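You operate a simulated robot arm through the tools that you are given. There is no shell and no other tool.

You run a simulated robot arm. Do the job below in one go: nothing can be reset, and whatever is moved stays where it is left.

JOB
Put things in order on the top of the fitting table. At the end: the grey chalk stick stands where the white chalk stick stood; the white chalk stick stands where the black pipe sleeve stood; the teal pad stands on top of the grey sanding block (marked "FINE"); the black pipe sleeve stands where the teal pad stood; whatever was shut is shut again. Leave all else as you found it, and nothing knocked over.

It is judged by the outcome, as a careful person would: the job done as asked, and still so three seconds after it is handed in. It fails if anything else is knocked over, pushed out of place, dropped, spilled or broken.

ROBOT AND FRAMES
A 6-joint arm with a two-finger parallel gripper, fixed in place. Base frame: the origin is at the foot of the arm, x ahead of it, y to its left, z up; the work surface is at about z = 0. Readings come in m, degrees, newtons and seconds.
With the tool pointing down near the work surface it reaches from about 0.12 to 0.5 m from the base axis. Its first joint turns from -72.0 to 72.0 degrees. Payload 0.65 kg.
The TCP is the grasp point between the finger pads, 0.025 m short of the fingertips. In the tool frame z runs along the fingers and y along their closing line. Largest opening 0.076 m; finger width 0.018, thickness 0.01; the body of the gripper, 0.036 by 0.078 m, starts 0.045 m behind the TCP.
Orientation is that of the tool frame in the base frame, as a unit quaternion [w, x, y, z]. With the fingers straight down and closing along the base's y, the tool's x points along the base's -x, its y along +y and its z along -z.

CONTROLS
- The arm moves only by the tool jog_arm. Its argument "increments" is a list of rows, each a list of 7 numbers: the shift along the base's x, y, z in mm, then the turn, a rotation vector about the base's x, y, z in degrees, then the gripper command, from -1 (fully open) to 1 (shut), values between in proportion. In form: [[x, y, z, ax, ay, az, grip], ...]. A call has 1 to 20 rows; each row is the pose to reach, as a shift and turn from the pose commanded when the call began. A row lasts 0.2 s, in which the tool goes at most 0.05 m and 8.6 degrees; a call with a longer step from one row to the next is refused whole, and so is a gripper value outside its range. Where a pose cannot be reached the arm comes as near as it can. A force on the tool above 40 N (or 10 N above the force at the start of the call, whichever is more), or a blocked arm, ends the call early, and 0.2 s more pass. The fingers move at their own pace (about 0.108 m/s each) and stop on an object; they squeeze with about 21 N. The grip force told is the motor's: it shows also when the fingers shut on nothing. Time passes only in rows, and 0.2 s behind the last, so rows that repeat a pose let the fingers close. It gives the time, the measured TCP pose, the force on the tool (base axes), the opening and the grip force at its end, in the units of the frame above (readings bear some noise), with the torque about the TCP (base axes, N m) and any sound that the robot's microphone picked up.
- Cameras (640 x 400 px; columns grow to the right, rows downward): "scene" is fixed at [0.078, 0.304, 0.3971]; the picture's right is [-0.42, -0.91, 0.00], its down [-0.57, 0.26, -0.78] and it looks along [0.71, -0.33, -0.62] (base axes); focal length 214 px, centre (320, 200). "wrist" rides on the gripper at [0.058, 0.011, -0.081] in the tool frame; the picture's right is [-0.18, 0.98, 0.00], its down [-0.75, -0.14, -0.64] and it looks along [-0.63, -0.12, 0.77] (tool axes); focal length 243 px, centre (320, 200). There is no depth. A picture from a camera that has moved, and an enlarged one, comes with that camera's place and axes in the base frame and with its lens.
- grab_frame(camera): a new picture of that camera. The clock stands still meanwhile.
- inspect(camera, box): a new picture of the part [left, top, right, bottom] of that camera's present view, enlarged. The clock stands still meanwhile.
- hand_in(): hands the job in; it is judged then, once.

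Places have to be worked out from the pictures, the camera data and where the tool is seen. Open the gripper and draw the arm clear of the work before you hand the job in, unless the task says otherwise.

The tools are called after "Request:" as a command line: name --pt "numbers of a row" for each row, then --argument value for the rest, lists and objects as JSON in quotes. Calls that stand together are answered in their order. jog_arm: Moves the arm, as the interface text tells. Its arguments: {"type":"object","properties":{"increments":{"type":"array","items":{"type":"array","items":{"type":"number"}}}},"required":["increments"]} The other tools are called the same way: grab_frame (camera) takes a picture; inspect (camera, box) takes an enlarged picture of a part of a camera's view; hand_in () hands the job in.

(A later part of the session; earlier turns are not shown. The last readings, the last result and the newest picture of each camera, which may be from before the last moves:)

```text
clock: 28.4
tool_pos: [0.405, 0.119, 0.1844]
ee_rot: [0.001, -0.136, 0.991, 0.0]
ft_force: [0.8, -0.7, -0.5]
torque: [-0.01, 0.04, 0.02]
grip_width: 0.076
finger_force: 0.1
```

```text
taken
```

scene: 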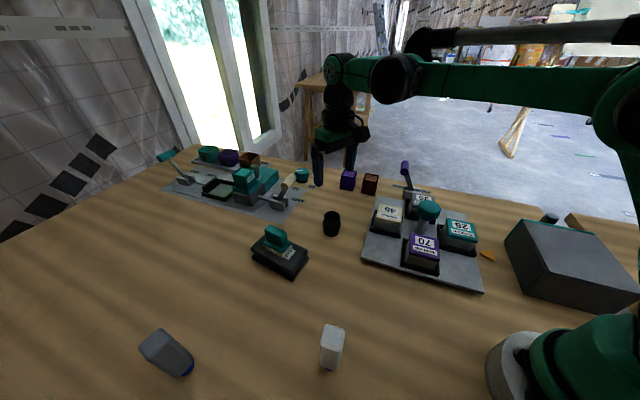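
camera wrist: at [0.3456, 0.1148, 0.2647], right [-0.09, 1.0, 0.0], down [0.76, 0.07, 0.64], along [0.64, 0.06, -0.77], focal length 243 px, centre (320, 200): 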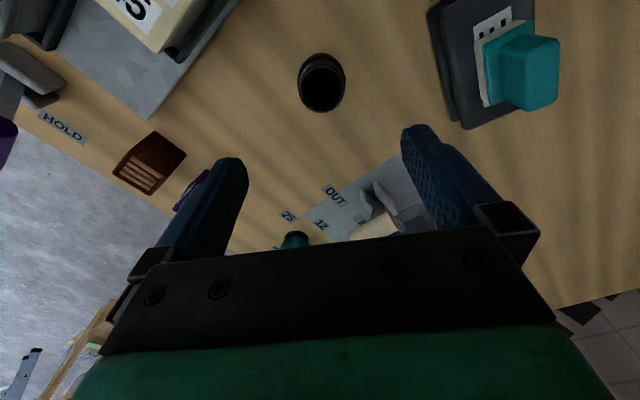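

The sleeve now stands where the pad was. Next the white chalk: I inspect both chalks closely in the scene view to get orientation and size.

Request:
inspect --camera "scene" --box '[304, 312, 360, 382]'

Request:
inspect --camera "scene" --box '[128, 318, 208, 388]'

Request:
inspect --camera "scene" --box '[292, 190, 372, 250]'

```text
5.71 times, centred on (332, 347) of scene
camera zoom: at [0.078, 0.304, 0.3971], right [-0.42, -0.91, 0.0], down [-0.57, 0.26, -0.78], along [0.71, -0.33, -0.62], focal length 1226 px, centre (251, -640)
```

zoom: 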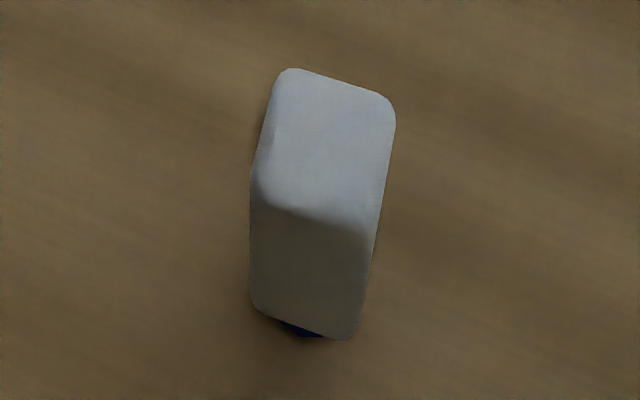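

```text
5.71 times, centred on (168, 353) of scene
camera zoom: at [0.078, 0.304, 0.3971], right [-0.42, -0.91, 0.0], down [-0.57, 0.26, -0.78], along [0.71, -0.33, -0.62], focal length 1226 px, centre (1189, -674)
```

zoom: 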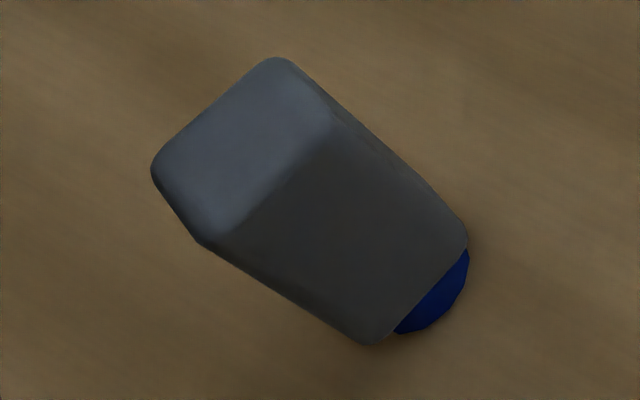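

```text
6.67 times, centred on (332, 220) of scene
camera zoom: at [0.078, 0.304, 0.3971], right [-0.42, -0.91, 0.0], down [-0.57, 0.26, -0.78], along [0.71, -0.33, -0.62], focal length 1430 px, centre (240, 67)
```

zoom: 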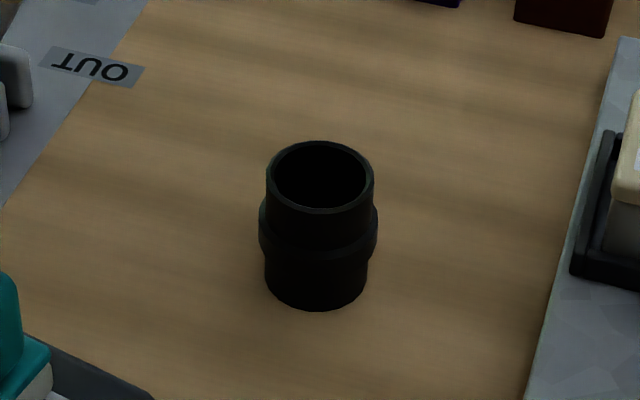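

The white chalk appears as a square body ≈26 mm, ≈85 mm tall on a small blue foot, near (0.167, 0.245), sides at about 48°/-42°. I go above it at z≈0.16 with yaw 48° for a close wrist view.

Request:
jog_arm --pt "-39 21 0 0 0 5.4 -1" --pt "-79 41 0 0 0 10.8 -1" --pt "-118 62 0 0 0 16.2 -1" --pt "-157 83 0 0 0 21.6 -1" --pt "-197 103 -5 0 0 27 -1" --pt "-236 124 -15 0 0 32.4 -1" --pt "-236 124 -20 0 0 32.4 -1" --pt "-236 124 -20 0 0 32.4 -1"

Request:
grab_frame --camera "wrist"

Request:
grab_frame --camera "scene"

```text
clock: 30.2
tool_pos: [0.1669, 0.2432, 0.1617]
ee_rot: [0.0, -0.407, 0.913, 0.0]
ft_force: [-0.8, 0.3, -0.9]
torque: [0.02, -0.01, 0.01]
grip_width: 0.0759
finger_force: 0.0
```

```text
taken
camera wrist: at [0.1204, 0.2087, 0.2424], right [-0.61, 0.79, 0.0], down [0.61, 0.47, 0.64], along [0.51, 0.39, -0.77], focal length 243 px, centre (320, 200)
```

wrist: 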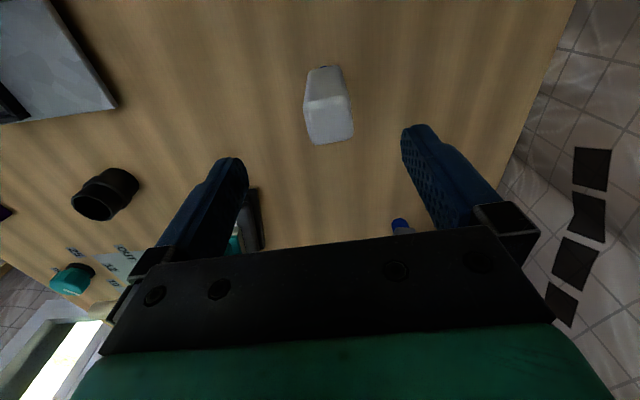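

```text
taken
```

scene: 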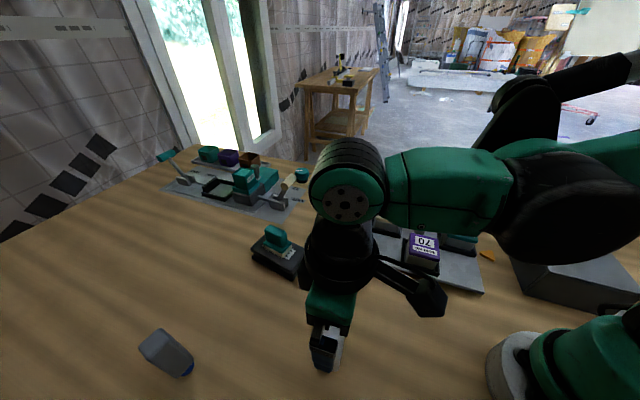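

Request:
inspect --camera "wrist" --box '[264, 50, 392, 160]'

```text
3.64 times, centred on (328, 105) of wrist
camera zoom: at [0.1204, 0.2087, 0.2424], right [-0.61, 0.79, 0.0], down [0.61, 0.47, 0.64], along [0.51, 0.39, -0.77], focal length 882 px, centre (291, 546)
```

zoom: 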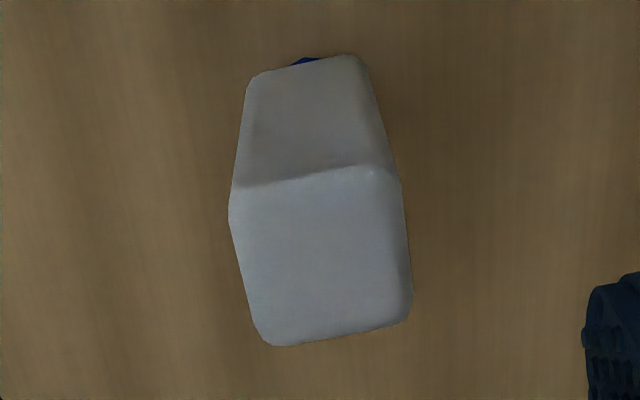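

Wrist view gives the white chalk centre ≈(0.165, 0.2505), body 28 mm square, ≈0.09 tall. I shift (-2.4, +6) mm, descend to z≈0.055 and verify before closing.

Request:
jog_arm --pt "-2.4 6 0 0 0 -0.5 -1" --pt "-2.4 6 -30 0 0 -0.5 -1" --pt "-2.4 6 -60 0 0 -0.5 -1" --pt "-2.4 6 -90 0 0 -0.5 -1" --pt "-2.4 6 -107 0 0 -0.5 -1" --pt "-2.4 6 -107 0 0 -0.5 -1"

Request:
grab_frame --camera "wrist"

Request:
inspect --camera "scene" --box '[280, 290, 400, 390]'

```text
clock: 31.4
tool_pos: [0.1653, 0.2522, 0.0588]
ee_rot: [0.0, -0.403, 0.915, 0.0]
ft_force: [-0.8, -1.1, 60.9]
torque: [-0.21, 0.16, -0.02]
grip_width: 0.076
finger_force: 0.1
stopped in row 6: the force on the tool passed its limit at 101 N (the readings are from after the stop); the commanded pose is now the measured one
```

```text
taken
camera wrist: at [0.1186, 0.2159, 0.1392], right [-0.6, 0.8, 0.0], down [0.61, 0.46, 0.64], along [0.51, 0.39, -0.77], focal length 243 px, centre (320, 200)
```

wrist: 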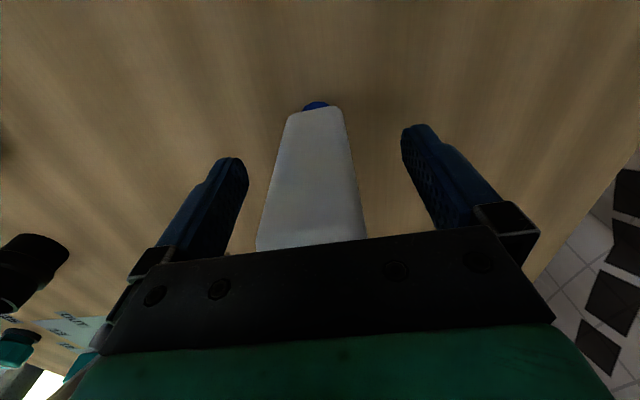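

```text
4.00 times, centred on (340, 340) of scene
camera zoom: at [0.078, 0.3039, 0.3972], right [-0.42, -0.91, 0.0], down [-0.57, 0.26, -0.78], along [0.71, -0.33, -0.62], focal length 858 px, centre (240, -360)
```

zoom: 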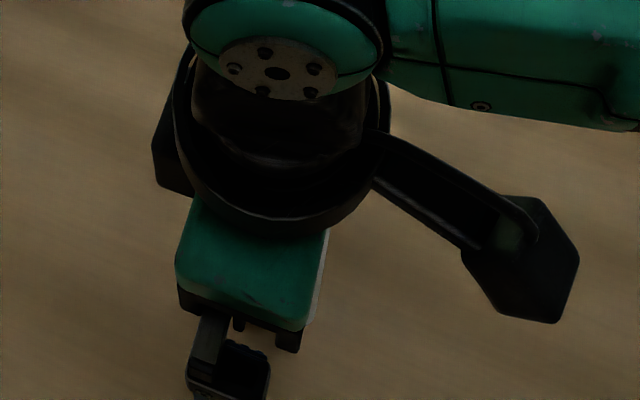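

The gripper's body touched the chalk's top (force stop): the chalk is ≈0.103 m tall, taller than I judged. I raise the tool 14 mm straight up at once to relieve it.

Request:
jog_arm --pt "0 0 6 0 0 0 -1" --pt "0 0 14 0 0 0 -1" --pt "0 0 14 0 0 0 -1"

Request:
grab_frame --camera "wrist"

```text
clock: 32.2
tool_pos: [0.166, 0.2502, 0.0708]
ee_rot: [0.0, -0.403, 0.915, 0.0]
ft_force: [0.3, 0.1, 0.4]
torque: [0.02, 0.01, 0.01]
grip_width: 0.076
finger_force: 0.1
```

```text
taken
camera wrist: at [0.1187, 0.2158, 0.1518], right [-0.6, 0.8, 0.0], down [0.61, 0.46, 0.64], along [0.51, 0.39, -0.77], focal length 243 px, centre (320, 200)
```

wrist: 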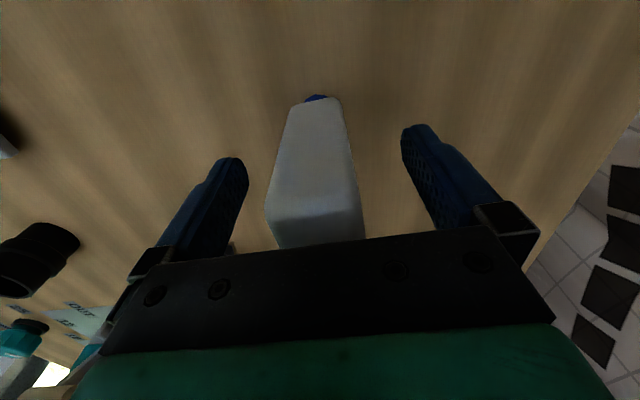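

Force is back to zero and the chalk still stands upright between the fingers. I shift ~1.5 mm to centre and close gently.

Request:
jog_arm --pt "0.9 -1.2 0 0 0 0 -1" --pt "0.9 -1.2 0 0 0 0 -0.4" --pt "0.9 -1.2 0 0 0 0 -0.1" --pt "0.9 -1.2 0 0 0 0 0.15" --pt "0.9 -1.2 0 0 0 0 1" --pt "0.9 -1.2 0 0 0 0 1" --pt "0.9 -1.2 0 0 0 0 1"

Request:
grab_frame --camera "wrist"

```text
clock: 33.8
tool_pos: [0.1676, 0.2494, 0.0705]
ee_rot: [-0.001, -0.403, 0.915, 0.001]
ft_force: [-0.5, 0.3, 0.5]
torque: [-0.01, -0.01, 0.01]
grip_width: 0.0275
finger_force: 21.0
```

```text
taken
camera wrist: at [0.1197, 0.2143, 0.1519], right [-0.6, 0.8, 0.0], down [0.61, 0.46, 0.64], along [0.51, 0.39, -0.77], focal length 243 px, centre (320, 200)
```

wrist: 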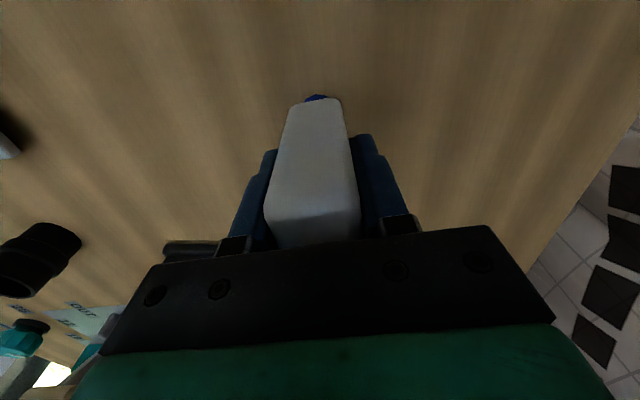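

The white chalk is held (27.5 mm). I lift it straight up 175 mm and check it hangs true.

Request:
jog_arm --pt "0 0 8 0 0 0 1" --pt "0 0 40 0 0 0 1" --pt "0 0 80 0 0 0 1" --pt "0 0 120 0 0 0 1" --pt "0 0 155 0 0 0 1" --pt "0 0 175 0 0 0 1" --pt "0 0 175 0 0 0 1"

Request:
grab_frame --camera "wrist"

Request:
grab_frame --camera "scene"

```text
clock: 35.4
tool_pos: [0.1655, 0.2501, 0.2473]
ee_rot: [0.0, -0.403, 0.915, 0.0]
ft_force: [-0.3, 0.3, -0.9]
torque: [0.02, 0.01, 0.01]
grip_width: 0.0275
finger_force: 20.7
```

```text
taken
camera wrist: at [0.1181, 0.2143, 0.3277], right [-0.6, 0.8, 0.0], down [0.61, 0.46, 0.64], along [0.51, 0.39, -0.77], focal length 243 px, centre (320, 200)
```

wrist: 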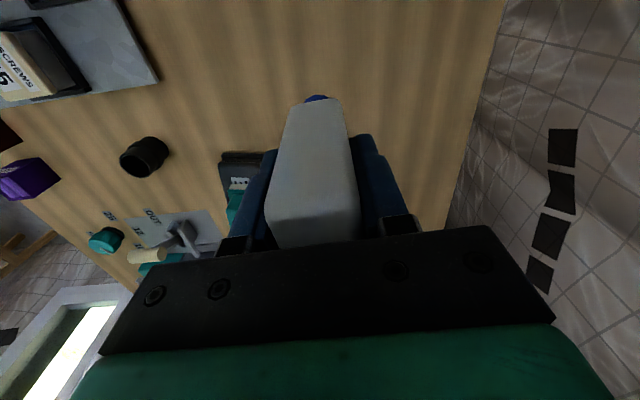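

```text
taken
```

scene: 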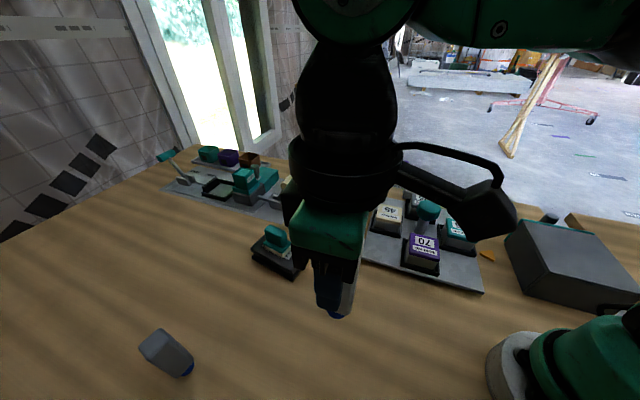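

It hangs straight. I swing it at z≈0.246 along an arc to above the sleeve's old place (0.248, -0.316).

Request:
jog_arm --pt "28.9 -14.6 0 0 0 -5.6 1" --pt "56.5 -32.4 0 0 0 -11.2 1" --pt "82.4 -53.6 0 0 0 -16.8 1" --pt "106.3 -77.7 0 0 0 -22.4 1" --pt "127.9 -104.8 0 0 0 -28 1" --pt "146.7 -134.5 0 0 0 -33.6 1" --pt "162.5 -166.6 0 0 0 -39.2 1" --pt "174.9 -200.7 0 0 0 -44.8 1" --pt "183.9 -236.5 0 0 0 -50.4 1" --pt "188.9 -273.7 0 0 0 -56 1" --pt "189.9 -311.8 0 0 0 -61.6 1" --pt "187 -350.3 0 0 0 -67.2 1" --pt "179.7 -388.9 0 0 0 -72.8 1" --pt "168.2 -427 0 0 0 -78.4 1" --pt "152.5 -464.3 0 0 0 -84 1" --pt "132.6 -500.2 0 0 0 -89.6 1" --pt "108.6 -534.1 0 0 0 -95.2 1" --pt "80.9 -565.8 0 0 0 -100.5 1" --pt "80.9 -565.8 0 0 0 -100.5 1"

Request:
grab_frame --camera "wrist"

Request:
grab_frame --camera "scene"

```text
clock: 39.4
tool_pos: [0.2498, -0.3126, 0.2456]
ee_rot: [0.0, 0.446, 0.895, 0.0]
ft_force: [-0.4, 0.2, -1.0]
torque: [-0.01, -0.01, 0.01]
grip_width: 0.0274
finger_force: 21.1
```

```text
taken
camera wrist: at [0.2241, -0.2586, 0.3262], right [0.9, 0.44, 0.0], down [0.34, -0.69, 0.64], along [0.29, -0.58, -0.77], focal length 243 px, centre (320, 200)
```

wrist: 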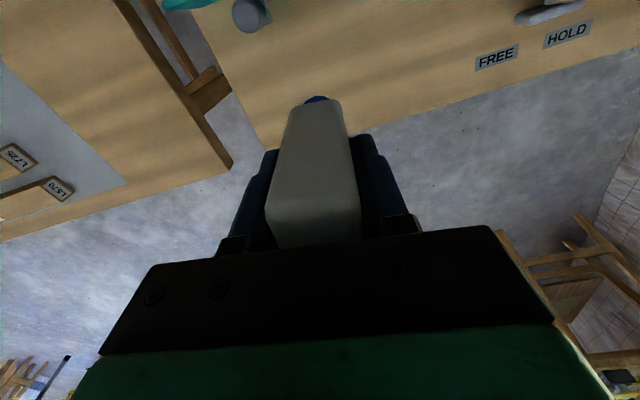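

```text
taken
```

scene: 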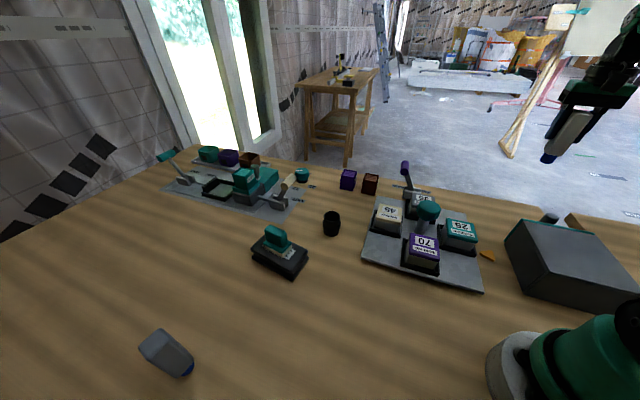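

The chalk hangs over the sleeve's old spot. I lower 120 mm and let it settle, then re-read the pose.

Request:
jog_arm --pt "0 0 -40 0 0 0 1" --pt "0 0 -80 0 0 0 1" --pt "0 0 -110 0 0 0 1" --pt "0 0 -120 0 0 0 1" --pt "0 0 -120 0 0 0 1" --pt "0 0 -120 0 0 0 1"

Request:
grab_frame --camera "wrist"

Request:
inspect --camera "scene" --box '[470, 120, 630, 260]'

```text
clock: 40.8
tool_pos: [0.2488, -0.317, 0.1275]
ee_rot: [0.0, 0.447, 0.895, 0.0]
ft_force: [-1.3, -0.2, -0.6]
torque: [0.02, 0.03, 0.0]
grip_width: 0.0277
finger_force: 21.3
```

```text
taken
camera wrist: at [0.2224, -0.2626, 0.208], right [0.9, 0.45, 0.0], down [0.34, -0.69, 0.64], along [0.29, -0.58, -0.77], focal length 243 px, centre (320, 200)
```

wrist: 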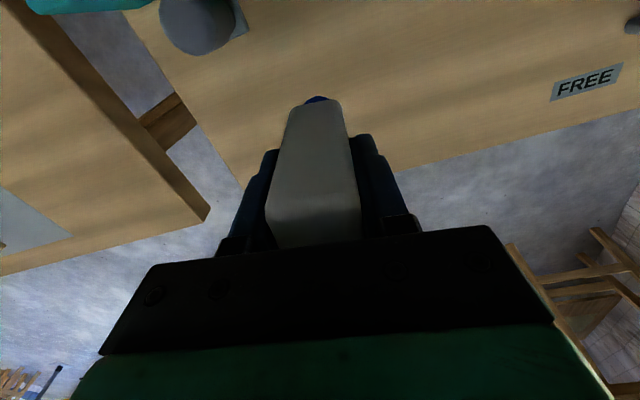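

```text
2.86 times, centred on (550, 190) of scene
camera zoom: at [0.078, 0.304, 0.3971], right [-0.42, -0.91, 0.0], down [-0.57, 0.26, -0.78], along [0.71, -0.33, -0.62], focal length 613 px, centre (-337, 229)
```

zoom: 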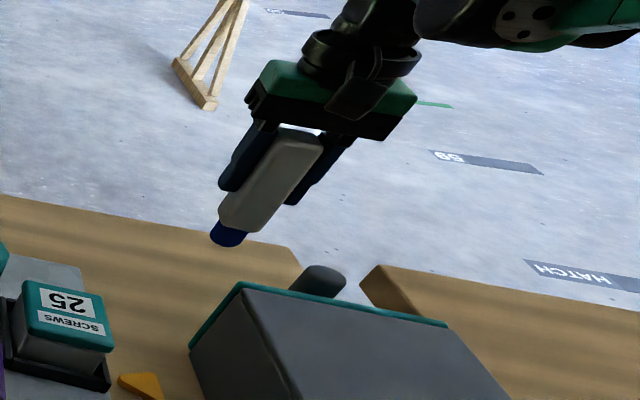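

TCP is at (0.2485, -0.3155), right over the spot. I lower 54 mm, then step the last millimetres while watching the force.

Request:
jog_arm --pt "-0.4 -0.4 -25 0 0 0 1" --pt "-0.4 -0.4 -45 0 0 0 1" --pt "-0.4 -0.4 -53 0 0 0 1" --pt "-0.4 -0.4 -54 0 0 0 1" --pt "-0.4 -0.4 -54 0 0 0 1"

Request:
jog_arm --pt "0 0 -1 0 0 0 1" --pt "0 0 -1 0 0 0 1"

```text
clock: 42.0
tool_pos: [0.2493, -0.3169, 0.0732]
ee_rot: [0.001, 0.447, 0.895, 0.0]
ft_force: [-0.8, -0.4, -0.2]
torque: [0.01, 0.01, -0.02]
grip_width: 0.0277
finger_force: 20.8
```

```text
clock: 42.6
tool_pos: [0.2496, -0.3164, 0.0731]
ee_rot: [0.0, 0.446, 0.895, 0.0]
ft_force: [0.0, 0.3, -1.1]
torque: [0.0, 0.03, 0.0]
grip_width: 0.0278
finger_force: 20.5
```

Still no contact; I step another 0.8 mm at a time.

Request:
jog_arm --pt "0 0 -0.8 0 0 0 1" --pt "0 0 -0.8 0 0 0 1"

Request:
jog_arm --pt "0 0 -0.8 0 0 0 1" --pt "0 0 -0.8 0 0 0 1"

```text
clock: 43.2
tool_pos: [0.2477, -0.3167, 0.0712]
ee_rot: [0.0, 0.446, 0.895, 0.0]
ft_force: [0.5, 0.5, 0.7]
torque: [0.0, 0.01, 0.03]
grip_width: 0.0275
finger_force: 21.0
```

```text
clock: 43.8
tool_pos: [0.2479, -0.3173, 0.0697]
ee_rot: [-0.001, 0.446, 0.895, 0.0]
ft_force: [2.0, -0.5, 20.4]
torque: [-0.03, -0.04, -0.01]
grip_width: 0.0275
finger_force: 21.0
```

Contact (20 N). I back off 0.7 mm and view before releasing.

Request:
jog_arm --pt "0 0 0.7 0 0 0 1" --pt "0 0 0.7 0 0 0 1"

Request:
grab_frame --camera "wrist"

Request:
inspect --camera "scene" --box '[470, 150, 600, 250]'

```text
clock: 44.4
tool_pos: [0.2468, -0.3157, 0.0707]
ee_rot: [0.0, 0.446, 0.895, 0.0]
ft_force: [1.6, 1.3, 1.3]
torque: [-0.01, -0.04, 0.0]
grip_width: 0.0277
finger_force: 20.6
```

```text
taken
camera wrist: at [0.221, -0.2628, 0.1512], right [0.9, 0.44, 0.0], down [0.34, -0.69, 0.64], along [0.29, -0.57, -0.77], focal length 243 px, centre (320, 200)
```

wrist: 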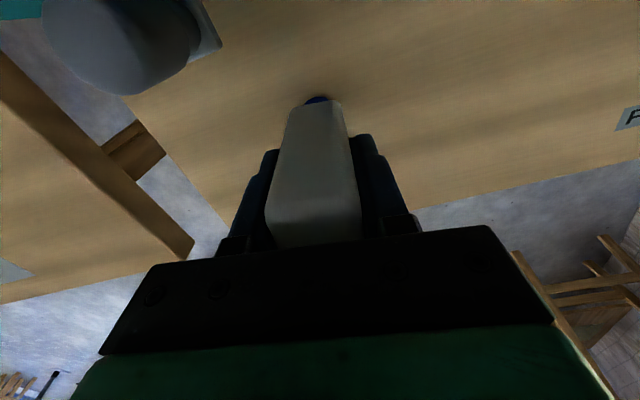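

```text
4.00 times, centred on (535, 200) of scene
camera zoom: at [0.078, 0.304, 0.3971], right [-0.42, -0.91, 0.0], down [-0.57, 0.26, -0.78], along [0.71, -0.33, -0.62], focal length 858 px, centre (-540, 200)
```

zoom: 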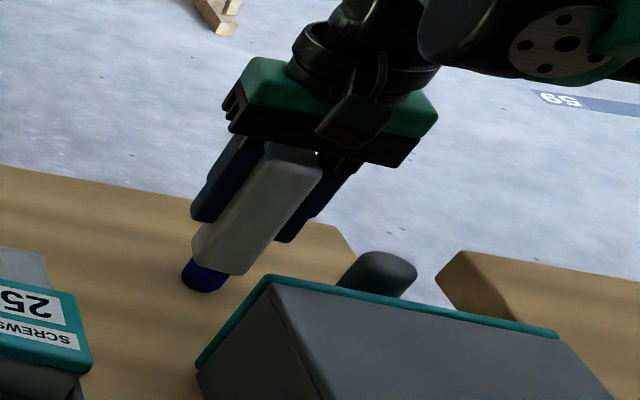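

The blue foot is on the table inside the edge, at (0.247, -0.316). I open slowly and rise straight up.

Request:
jog_arm --pt "0 0 0 0 0 0 0.22" --pt "0 0 0 0 0 0 0.1" --pt "0 0 0 0 0 0 -0.2" --pt "0 0 0 0 0 0 -0.7" --pt "0 0 0 0 0 0 -1" --pt "0 0 0 0 0 0 -1" --pt "0 0 20 0 0 0 -1" --pt "0 0 55 0 0 0 -1" --pt "0 0 95 0 0 0 -1" --pt "0 0 135 0 0 0 -1" --pt "0 0 175 0 0 0 -1" --pt "0 0 175 0 0 0 -1"

Request:
grab_frame --camera "wrist"

Request:
grab_frame --camera "scene"

```text
clock: 47.0
tool_pos: [0.2477, -0.3153, 0.2437]
ee_rot: [0.0, 0.446, 0.895, -0.001]
ft_force: [0.0, -0.3, 0.0]
torque: [0.01, 0.01, 0.0]
grip_width: 0.0758
finger_force: 0.1
```

```text
taken
camera wrist: at [0.2221, -0.262, 0.3235], right [0.9, 0.45, 0.0], down [0.34, -0.69, 0.64], along [0.29, -0.57, -0.77], focal length 243 px, centre (320, 200)
```

wrist: 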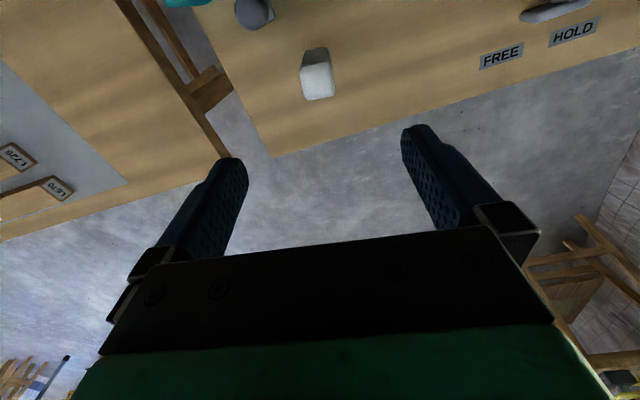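

```text
taken
```

scene: 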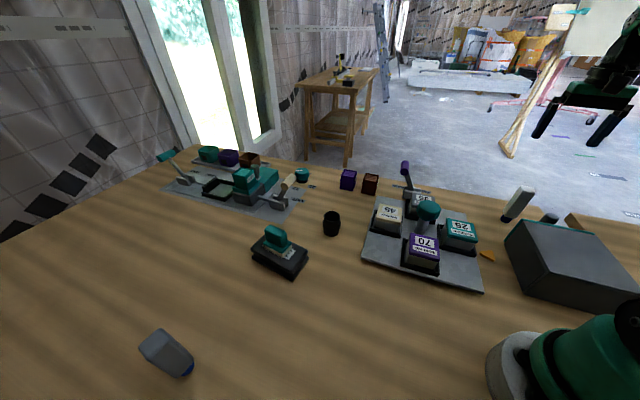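

The white chalk stands where the sleeve was. Now I swing back left at the same height to a viewpoint for the grey chalk (near (0.249, 0.446)), turning to yaw ≈32° to match its faces.

Request:
jog_arm --pt "31.2 25.6 0 0 0 4.25 -1" --pt "59.8 54.2 0 0 0 8.5 -1" --pt "85.5 85.7 0 0 0 12.75 -1" --pt "107.9 119.7 0 0 0 17 -1" --pt "126.8 155.9 0 0 0 21.25 -1" --pt "142 193.9 0 0 0 25.5 -1" --pt "153.4 233.4 0 0 0 29.75 -1" --pt "160.8 274 0 0 0 34 -1" --pt "164.1 315.1 0 0 0 38.25 -1" --pt "163.2 356.6 0 0 0 42.5 -1" --pt "158.1 397.8 0 0 0 46.75 -1" --pt "148.9 438.5 0 0 0 51 -1" --pt "135.7 478.2 0 0 0 55.25 -1" --pt "118.4 516.4 0 0 0 59.5 -1" --pt "97.3 552.8 0 0 0 63.75 -1" --pt "72.7 587 0 0 0 68 -1" --pt "44.6 618.6 0 0 0 72.25 -1" --pt "13.4 647.5 0 0 0 76.5 -1" --pt "-20.6 673 0 0 0 80.75 -1" --pt "-57.2 695 0 0 0 85 -1"

Request:
jog_arm --pt "0 0 -15 0 0 0 -1" --pt "0 0 -30 0 0 0 -1" --pt "0 0 -30 0 0 0 -1"

Request:
grab_frame --camera "wrist"

Request:
grab_frame --camera "scene"

```text
clock: 51.2
tool_pos: [0.1883, 0.3801, 0.2508]
ee_rot: [0.0, -0.276, 0.961, 0.0]
ft_force: [-0.1, -1.0, -0.2]
torque: [0.02, 0.04, 0.01]
grip_width: 0.076
finger_force: 0.1
```

```text
clock: 52.0
tool_pos: [0.19, 0.3791, 0.2165]
ee_rot: [0.001, -0.276, 0.961, -0.001]
ft_force: [0.2, 0.0, 0.2]
torque: [0.03, 0.02, 0.0]
grip_width: 0.0761
finger_force: 0.2
```

```text
taken
camera wrist: at [0.1347, 0.3583, 0.2982], right [-0.37, 0.93, 0.0], down [0.71, 0.28, 0.64], along [0.6, 0.24, -0.77], focal length 243 px, centre (320, 200)
```

wrist: 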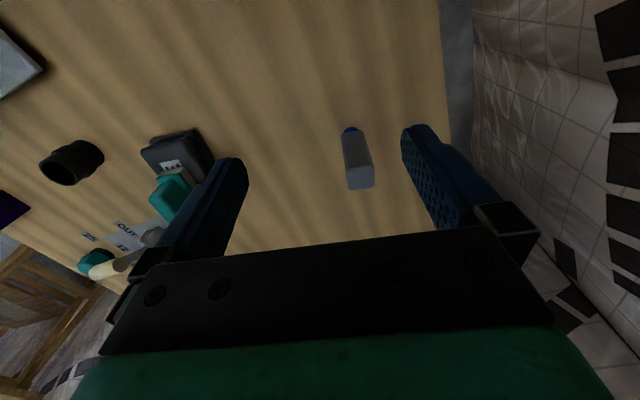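

```text
taken
```

scene: 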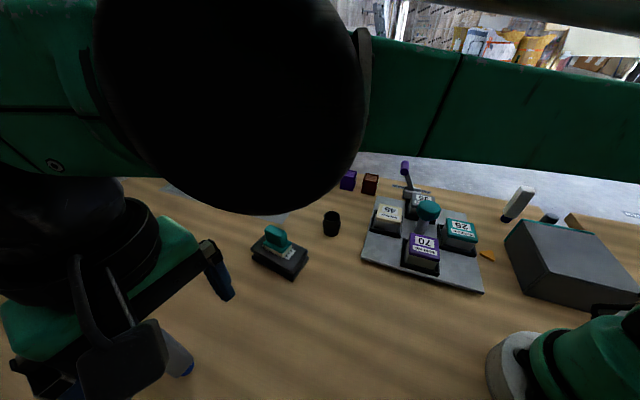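

The grey chalk is in view in the wrist camera; I enlarge it to measure.

Request:
inspect --camera "wrist" --box '[310, 110, 406, 200]'

```text
4.44 times, centred on (358, 155) of wrist
camera zoom: at [0.1347, 0.3583, 0.2982], right [-0.37, 0.93, 0.0], down [0.71, 0.28, 0.64], along [0.6, 0.24, -0.77], focal length 1078 px, centre (151, 400)
```

zoom: 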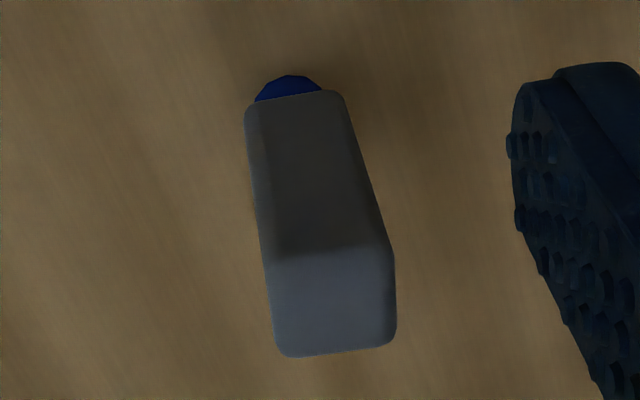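

The grey chalk's centre is ≈(0.2475, 0.4475) (r≈0.511), faces at ≈30°. It is at the edge of reach, so I first test the straight-down pose high above it (z≈0.17).

Request:
jog_arm --pt "19 22 -15 0 0 -0.5 -1" --pt "38 45 -30 0 0 -1 -1" --pt "57.8 67.7 -47 0 0 -1.5 -1" --pt "57.8 67.7 -47 0 0 -1.5 -1" --pt "57.8 67.7 -47 0 0 -1.5 -1"

Request:
grab_frame --camera "wrist"

```text
clock: 53.2
tool_pos: [0.2335, 0.4201, 0.1618]
ee_rot: [0.0, -0.263, 0.965, 0.0]
ft_force: [-0.6, -0.2, 0.3]
torque: [0.01, -0.01, -0.01]
grip_width: 0.0762
finger_force: 0.1
out of reach, approached as far as the arm can: row 2, 3, 4, 5
```

```text
taken
camera wrist: at [0.1771, 0.4005, 0.2416], right [-0.34, 0.94, 0.0], down [0.72, 0.26, 0.64], along [0.6, 0.22, -0.77], focal length 243 px, centre (320, 200)
```

wrist: 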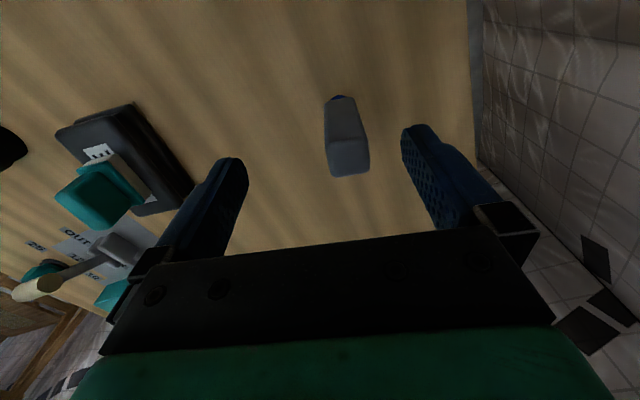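

Straight down is out of reach (stops at r≈0.48), so I will tilt the tool outward. First I back off a little to have a definite commanded pose.

Request:
jog_arm --pt "-20 -24 10 0 0 0 -1" --pt "-40 -48 20 0 0 0 -1" --pt "-40 -48 20 0 0 0 -1" --pt "-40 -48 20 0 0 0 -1"

Request:
grab_frame --camera "wrist"

```text
clock: 54.2
tool_pos: [0.1961, 0.3721, 0.1813]
ee_rot: [0.0, -0.263, 0.965, 0.0]
ft_force: [-0.2, -0.4, -0.3]
torque: [-0.01, 0.0, 0.01]
grip_width: 0.0758
finger_force: 0.0
```

```text
taken
camera wrist: at [0.1399, 0.3521, 0.2621], right [-0.34, 0.94, 0.0], down [0.72, 0.26, 0.64], along [0.6, 0.22, -0.77], focal length 243 px, centre (320, 200)
```

wrist: 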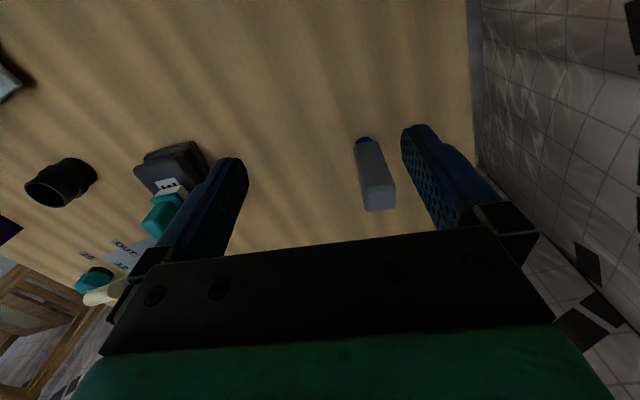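

Commands now start from the reached pose. I tilt the tool 25° outward about its closing line, staying in place, and look.

Request:
jog_arm --pt "0 0 0 3.2 -5.4 0 -1" --pt "0 0 0 6.4 -10.8 0 -1" --pt "0 0 0 9.6 -16.2 0 -1" --pt "0 0 0 12.7 -21.5 0 -1" --pt "0 0 0 12.7 -21.5 0 -1"

Request:
grab_frame --camera "wrist"

Request:
grab_frame --camera "scene"

```text
clock: 55.4
tool_pos: [0.1951, 0.3728, 0.1798]
ee_rot: [0.208, -0.257, 0.942, 0.058]
ft_force: [0.1, -0.6, -0.1]
torque: [-0.01, -0.03, -0.01]
grip_width: 0.0759
finger_force: 0.1
```

```text
taken
camera wrist: at [0.1146, 0.3382, 0.2286], right [-0.36, 0.93, 0.08], down [0.43, 0.09, 0.9], along [0.83, 0.35, -0.43], focal length 243 px, centre (320, 200)
```

wrist: 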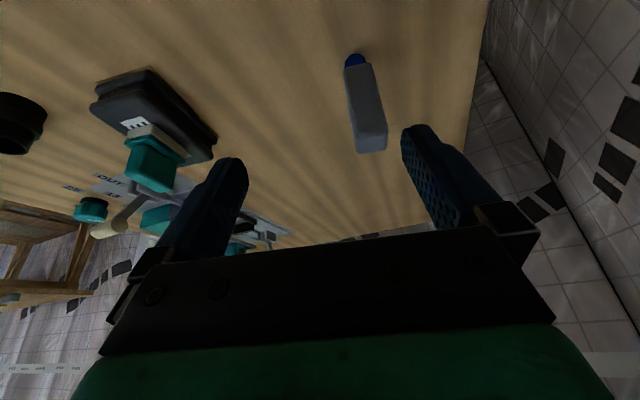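

```text
taken
```

scene: 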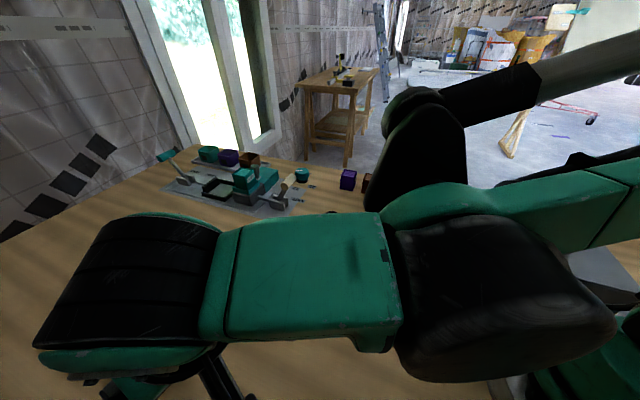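

The tilted pose is reached. Now I move over the grey chalk at z≈0.175 with the tilt kept, checking reach.

Request:
jog_arm --pt "17.5 24.7 0 0 0 0 -1" --pt "35 49.5 0 0 0 0 -1" --pt "52.5 74.2 -5 0 0 0 -1" --pt "52.5 74.2 -5 0 0 0 -1" --pt "52.5 74.2 -5 0 0 0 -1"

Request:
grab_frame --camera "wrist"

Request:
inspect --camera "wrist" --box '[250, 0, 410, 110]'

```text
clock: 56.6
tool_pos: [0.2482, 0.4475, 0.1729]
ee_rot: [0.207, -0.257, 0.942, 0.058]
ft_force: [-0.4, 0.4, -0.1]
torque: [0.02, 0.0, 0.0]
grip_width: 0.076
finger_force: 0.0
```

```text
taken
camera wrist: at [0.1675, 0.4134, 0.2209], right [-0.36, 0.93, 0.08], down [0.43, 0.09, 0.9], along [0.83, 0.35, -0.43], focal length 243 px, centre (320, 200)
```

wrist: 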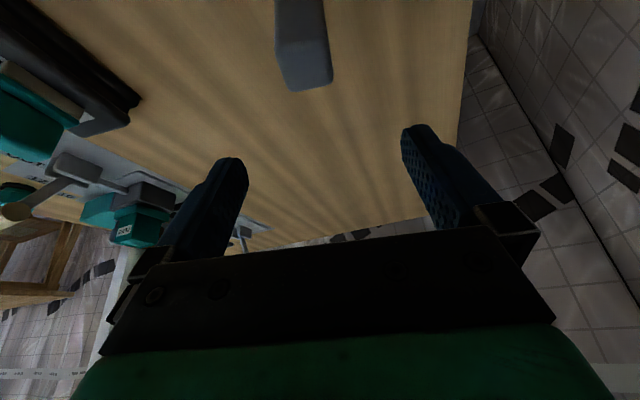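

```text
3.64 times, centred on (330, 55) of wrist
camera zoom: at [0.1675, 0.4134, 0.2209], right [-0.36, 0.93, 0.08], down [0.43, 0.09, 0.9], along [0.83, 0.35, -0.43], focal length 882 px, centre (284, 727)
```

zoom: 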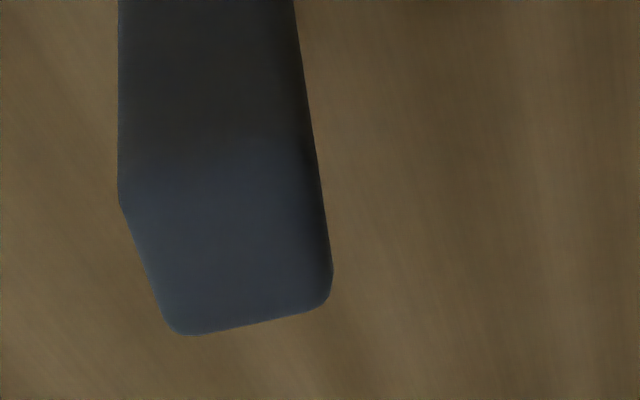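

Reach is fine: TCP ≈(0.248, 0.448). The chalk is centred within ~1 mm. I descend straight to z≈0.115 first and look.

Request:
jog_arm --pt "0.6 -1 -20 0 0 0 -1" --pt "0.6 -1 -40 0 0 0 -1" --pt "0.6 -1 -57 0 0 0 -1" --pt "0.6 -1 -57 0 0 0 -1"

Request:
grab_frame --camera "wrist"

Request:
grab_frame --camera "scene"

```text
clock: 57.6
tool_pos: [0.2475, 0.4449, 0.1166]
ee_rot: [0.207, -0.257, 0.942, 0.057]
ft_force: [0.1, -1.1, -0.8]
torque: [-0.01, -0.01, 0.03]
grip_width: 0.0761
finger_force: 0.1
```

```text
taken
camera wrist: at [0.1674, 0.4117, 0.1668], right [-0.36, 0.93, 0.08], down [0.43, 0.09, 0.9], along [0.83, 0.35, -0.43], focal length 243 px, centre (320, 200)
```

wrist: 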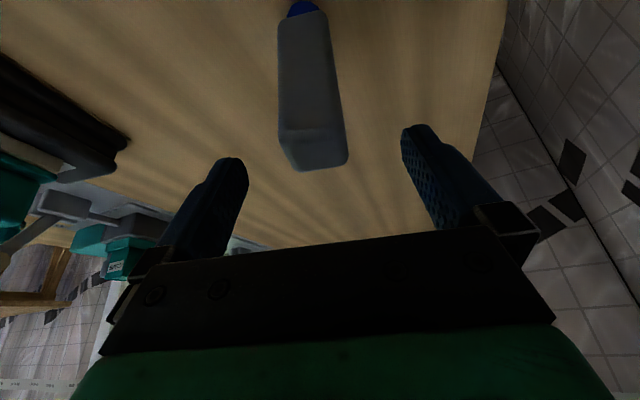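

```text
taken
```

scene: 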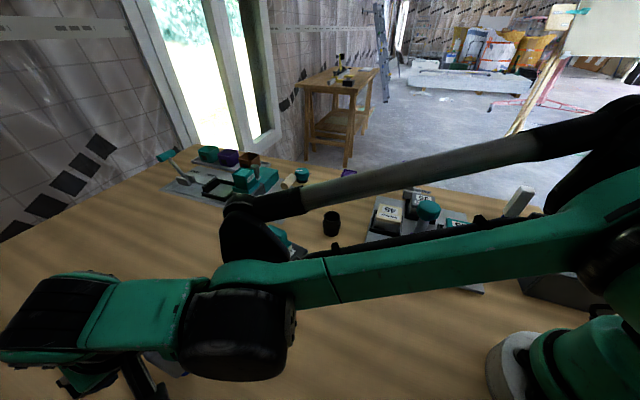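

The chalk is ~2 mm left of centre; I correct and descend to z≈0.074, where the gripper body still clears the chalk top by ~1 cm.

Request:
jog_arm --pt "1 -1.7 -15 0 0 0 -1" --pt "1 -1.7 -30 0 0 0 -1" --pt "1 -1.7 -40 0 0 0 -1" --pt "1 -1.7 -43 0 0 0 -1" --pt "1 -1.7 -43 0 0 0 -1"

Request:
grab_frame --camera "wrist"

```text
clock: 58.8
tool_pos: [0.2505, 0.445, 0.076]
ee_rot: [0.207, -0.257, 0.942, 0.058]
ft_force: [-0.7, -0.6, 0.2]
torque: [0.03, 0.06, -0.01]
grip_width: 0.0759
finger_force: 0.0
```

```text
taken
camera wrist: at [0.1701, 0.4112, 0.1243], right [-0.36, 0.93, 0.08], down [0.43, 0.09, 0.9], along [0.83, 0.35, -0.43], focal length 243 px, centre (320, 200)
```

wrist: 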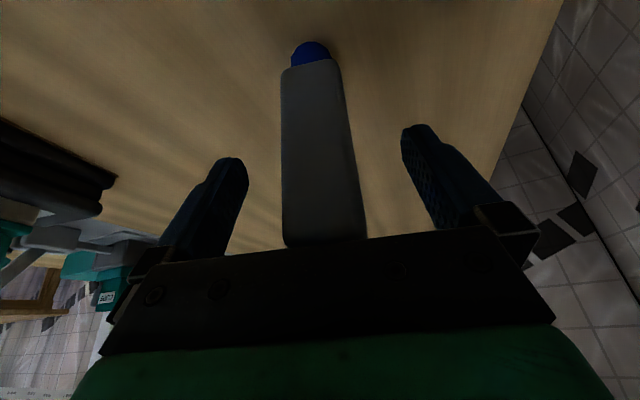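

The chalk is centred between the fingers and no contact is felt. I close gently on it.

Request:
jog_arm --pt "0 0 0 0 0 0 -0.4" --pt "0 0 0 0 0 0 -0.1" --pt "0 0 0 0 0 0 0.15" --pt "0 0 0 0 0 0 1" --pt "0 0 0 0 0 0 1" --pt "0 0 0 0 0 0 1"

Request:
grab_frame --camera "wrist"

```text
clock: 60.2
tool_pos: [0.2502, 0.4453, 0.0766]
ee_rot: [0.208, -0.257, 0.942, 0.058]
ft_force: [-0.7, -0.1, -0.1]
torque: [0.02, 0.03, -0.02]
grip_width: 0.0276
finger_force: 21.3
```

```text
taken
camera wrist: at [0.17, 0.4112, 0.1244], right [-0.36, 0.93, 0.08], down [0.43, 0.09, 0.9], along [0.83, 0.35, -0.43], focal length 243 px, centre (320, 200)
```

wrist: 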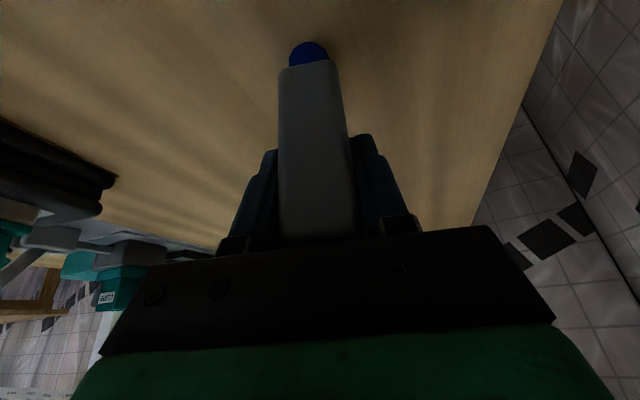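

Held (27.6 mm). I lift 75 mm and, keeping the tilt, carry it inward to above the white chalk's old place (0.165, 0.2507), turning +17°.

Request:
jog_arm --pt "0 0 8 0 0 0 1" --pt "0 0 40 0 0 0 1" --pt "0 0 75 0 0 0 1" --pt "-14 -32 75 0 0 2.8 1" --pt "-28 -65 75 0 0 5.6 1" --pt "-42 -97 75 0 0 8.4 1" --pt "-57 -130 75 0 0 11.2 1" --pt "-71 -163 75 0 0 14 1" --pt "-85.4 -195.1 75 0 0 17 1" --pt "-85.4 -195.1 75 0 0 17 1" --pt "-85.4 -195.1 75 0 0 17 1"

Request:
grab_frame --camera "wrist"

Request:
grab_frame --camera "scene"

```text
clock: 62.6
tool_pos: [0.1635, 0.2496, 0.1503]
ee_rot: [0.197, -0.393, 0.894, 0.088]
ft_force: [-0.4, -0.8, 0.0]
torque: [0.05, 0.0, -0.02]
grip_width: 0.0276
finger_force: 21.2
```

```text
taken
camera wrist: at [0.0969, 0.1926, 0.1987], right [-0.61, 0.79, 0.08], down [0.38, 0.21, 0.9], along [0.69, 0.58, -0.43], focal length 243 px, centre (320, 200)
```

wrist: 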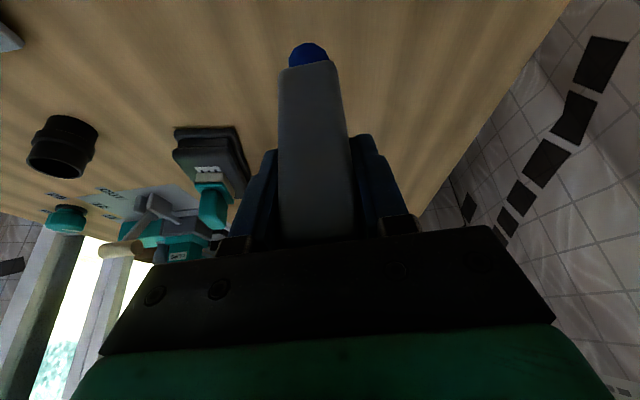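

```text
taken
```

scene: 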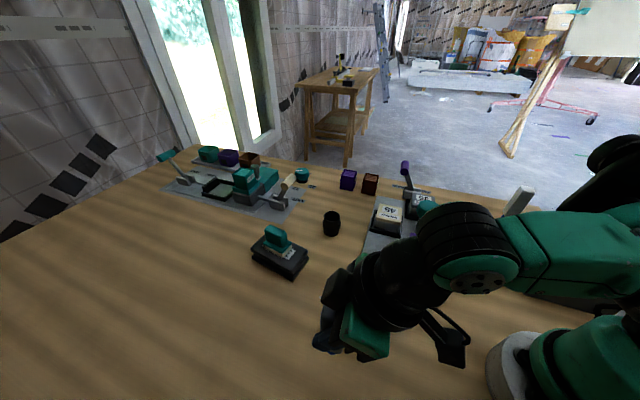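

Over the spot: TCP (0.1636, 0.2492), tilt unchanged so the chalk is upright. I correct (+1.3, +1.4) mm, lower 72 mm and step the last bit with force checks.

Request:
jog_arm --pt "1.3 1.4 -25 0 0 0 1" --pt "1.3 1.4 -50 0 0 0 1" --pt "1.3 1.4 -68 0 0 0 1" --pt "1.3 1.4 -72 0 0 0 1" --pt "1.3 1.4 -72 0 0 0 1"

Request:
jog_arm --pt "0 0 -0.8 0 0 0 1" --pt "0 0 -0.8 0 0 0 1"

Request:
grab_frame --camera "wrist"

```text
clock: 63.8
tool_pos: [0.1658, 0.2524, 0.0785]
ee_rot: [0.196, -0.394, 0.893, 0.088]
ft_force: [0.1, 0.7, -0.7]
torque: [-0.01, 0.04, 0.0]
grip_width: 0.0278
finger_force: 21.2
```

```text
clock: 64.4
tool_pos: [0.1649, 0.2508, 0.0773]
ee_rot: [0.197, -0.393, 0.894, 0.088]
ft_force: [0.7, -1.2, -1.2]
torque: [0.0, 0.0, 0.0]
grip_width: 0.0276
finger_force: 21.4
```

```text
taken
camera wrist: at [0.0983, 0.1949, 0.126], right [-0.61, 0.79, 0.08], down [0.38, 0.21, 0.9], along [0.69, 0.58, -0.43], focal length 243 px, centre (320, 200)
```

wrist: 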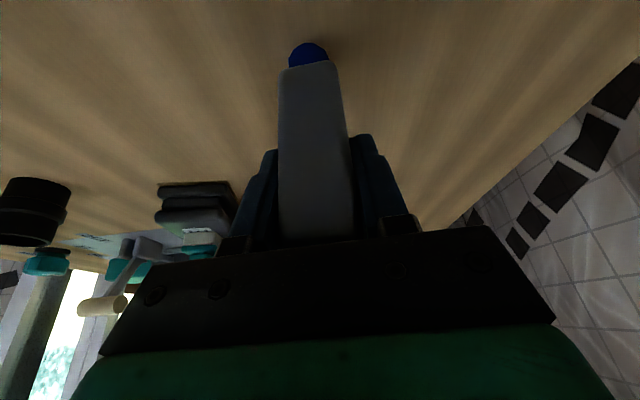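

TCP (0.165, 0.2515, 0.0771); about 1.5 mm more to go. I step down 0.8 mm at a time.

Request:
jog_arm --pt "0 -0.7 -0.8 0 0 0 1" --pt "0 -0.7 -0.8 0 0 0 1"

Request:
jog_arm --pt "0 0 -0.6 0 0 0 1" --pt "0 0 -0.6 0 0 0 1"

```text
clock: 65.0
tool_pos: [0.1652, 0.2502, 0.0778]
ee_rot: [0.197, -0.394, 0.894, 0.088]
ft_force: [0.5, -0.5, -1.1]
torque: [0.01, 0.03, 0.01]
grip_width: 0.0277
finger_force: 21.3
```

```text
clock: 65.6
tool_pos: [0.1641, 0.2505, 0.0758]
ee_rot: [0.197, -0.393, 0.894, 0.087]
ft_force: [-0.7, -0.4, -0.8]
torque: [-0.01, 0.01, 0.01]
grip_width: 0.0274
finger_force: 20.8
```

No contact yet; I continue in 0.6 mm steps.

Request:
jog_arm --pt "0 0 -0.6 0 0 0 1" --pt "0 0 -0.6 0 0 0 1"

Request:
jog_arm --pt "0 0 -0.6 0 0 0 1" --pt "0 0 -0.6 0 0 0 1"

```text
clock: 66.2
tool_pos: [0.165, 0.25, 0.0754]
ee_rot: [0.198, -0.393, 0.894, 0.087]
ft_force: [-1.3, -1.3, 12.9]
torque: [-0.16, 0.16, 0.03]
grip_width: 0.0274
finger_force: 20.7
```

```text
clock: 66.8
tool_pos: [0.1644, 0.2487, 0.0754]
ee_rot: [0.197, -0.394, 0.894, 0.088]
ft_force: [-4.3, 0.3, 15.2]
torque: [-0.03, 0.36, -0.02]
grip_width: 0.0275
finger_force: 20.8
```

Contact (13–15 N). I back off 0.8 mm to relieve and look before releasing.

Request:
jog_arm --pt "0 0 0.8 0 0 0 1" --pt "0 0 0.8 0 0 0 1"

Request:
grab_frame --camera "wrist"

Request:
grab_frame --camera "scene"

```text
clock: 67.4
tool_pos: [0.1648, 0.2493, 0.0756]
ee_rot: [0.198, -0.393, 0.894, 0.087]
ft_force: [0.3, 0.1, -0.4]
torque: [-0.02, 0.0, -0.03]
grip_width: 0.0276
finger_force: 21.2
```

```text
taken
camera wrist: at [0.0983, 0.1928, 0.1247], right [-0.61, 0.79, 0.08], down [0.38, 0.21, 0.9], along [0.69, 0.58, -0.43], focal length 243 px, centre (320, 200)
```

wrist: 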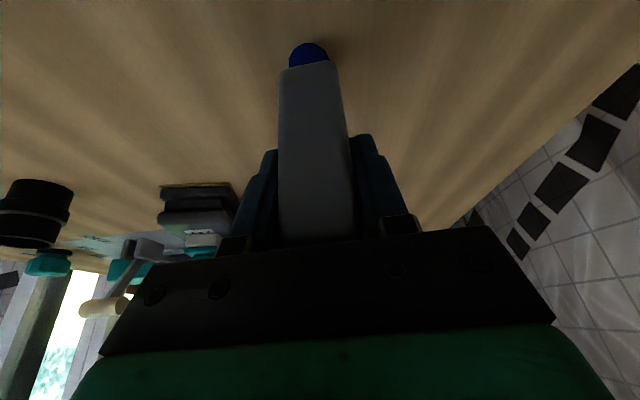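

```text
taken
```

scene: 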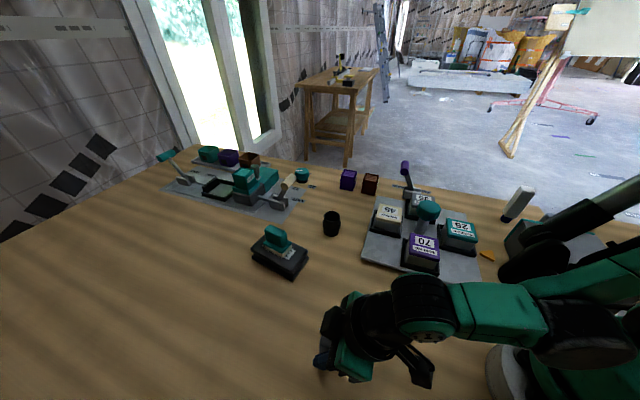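

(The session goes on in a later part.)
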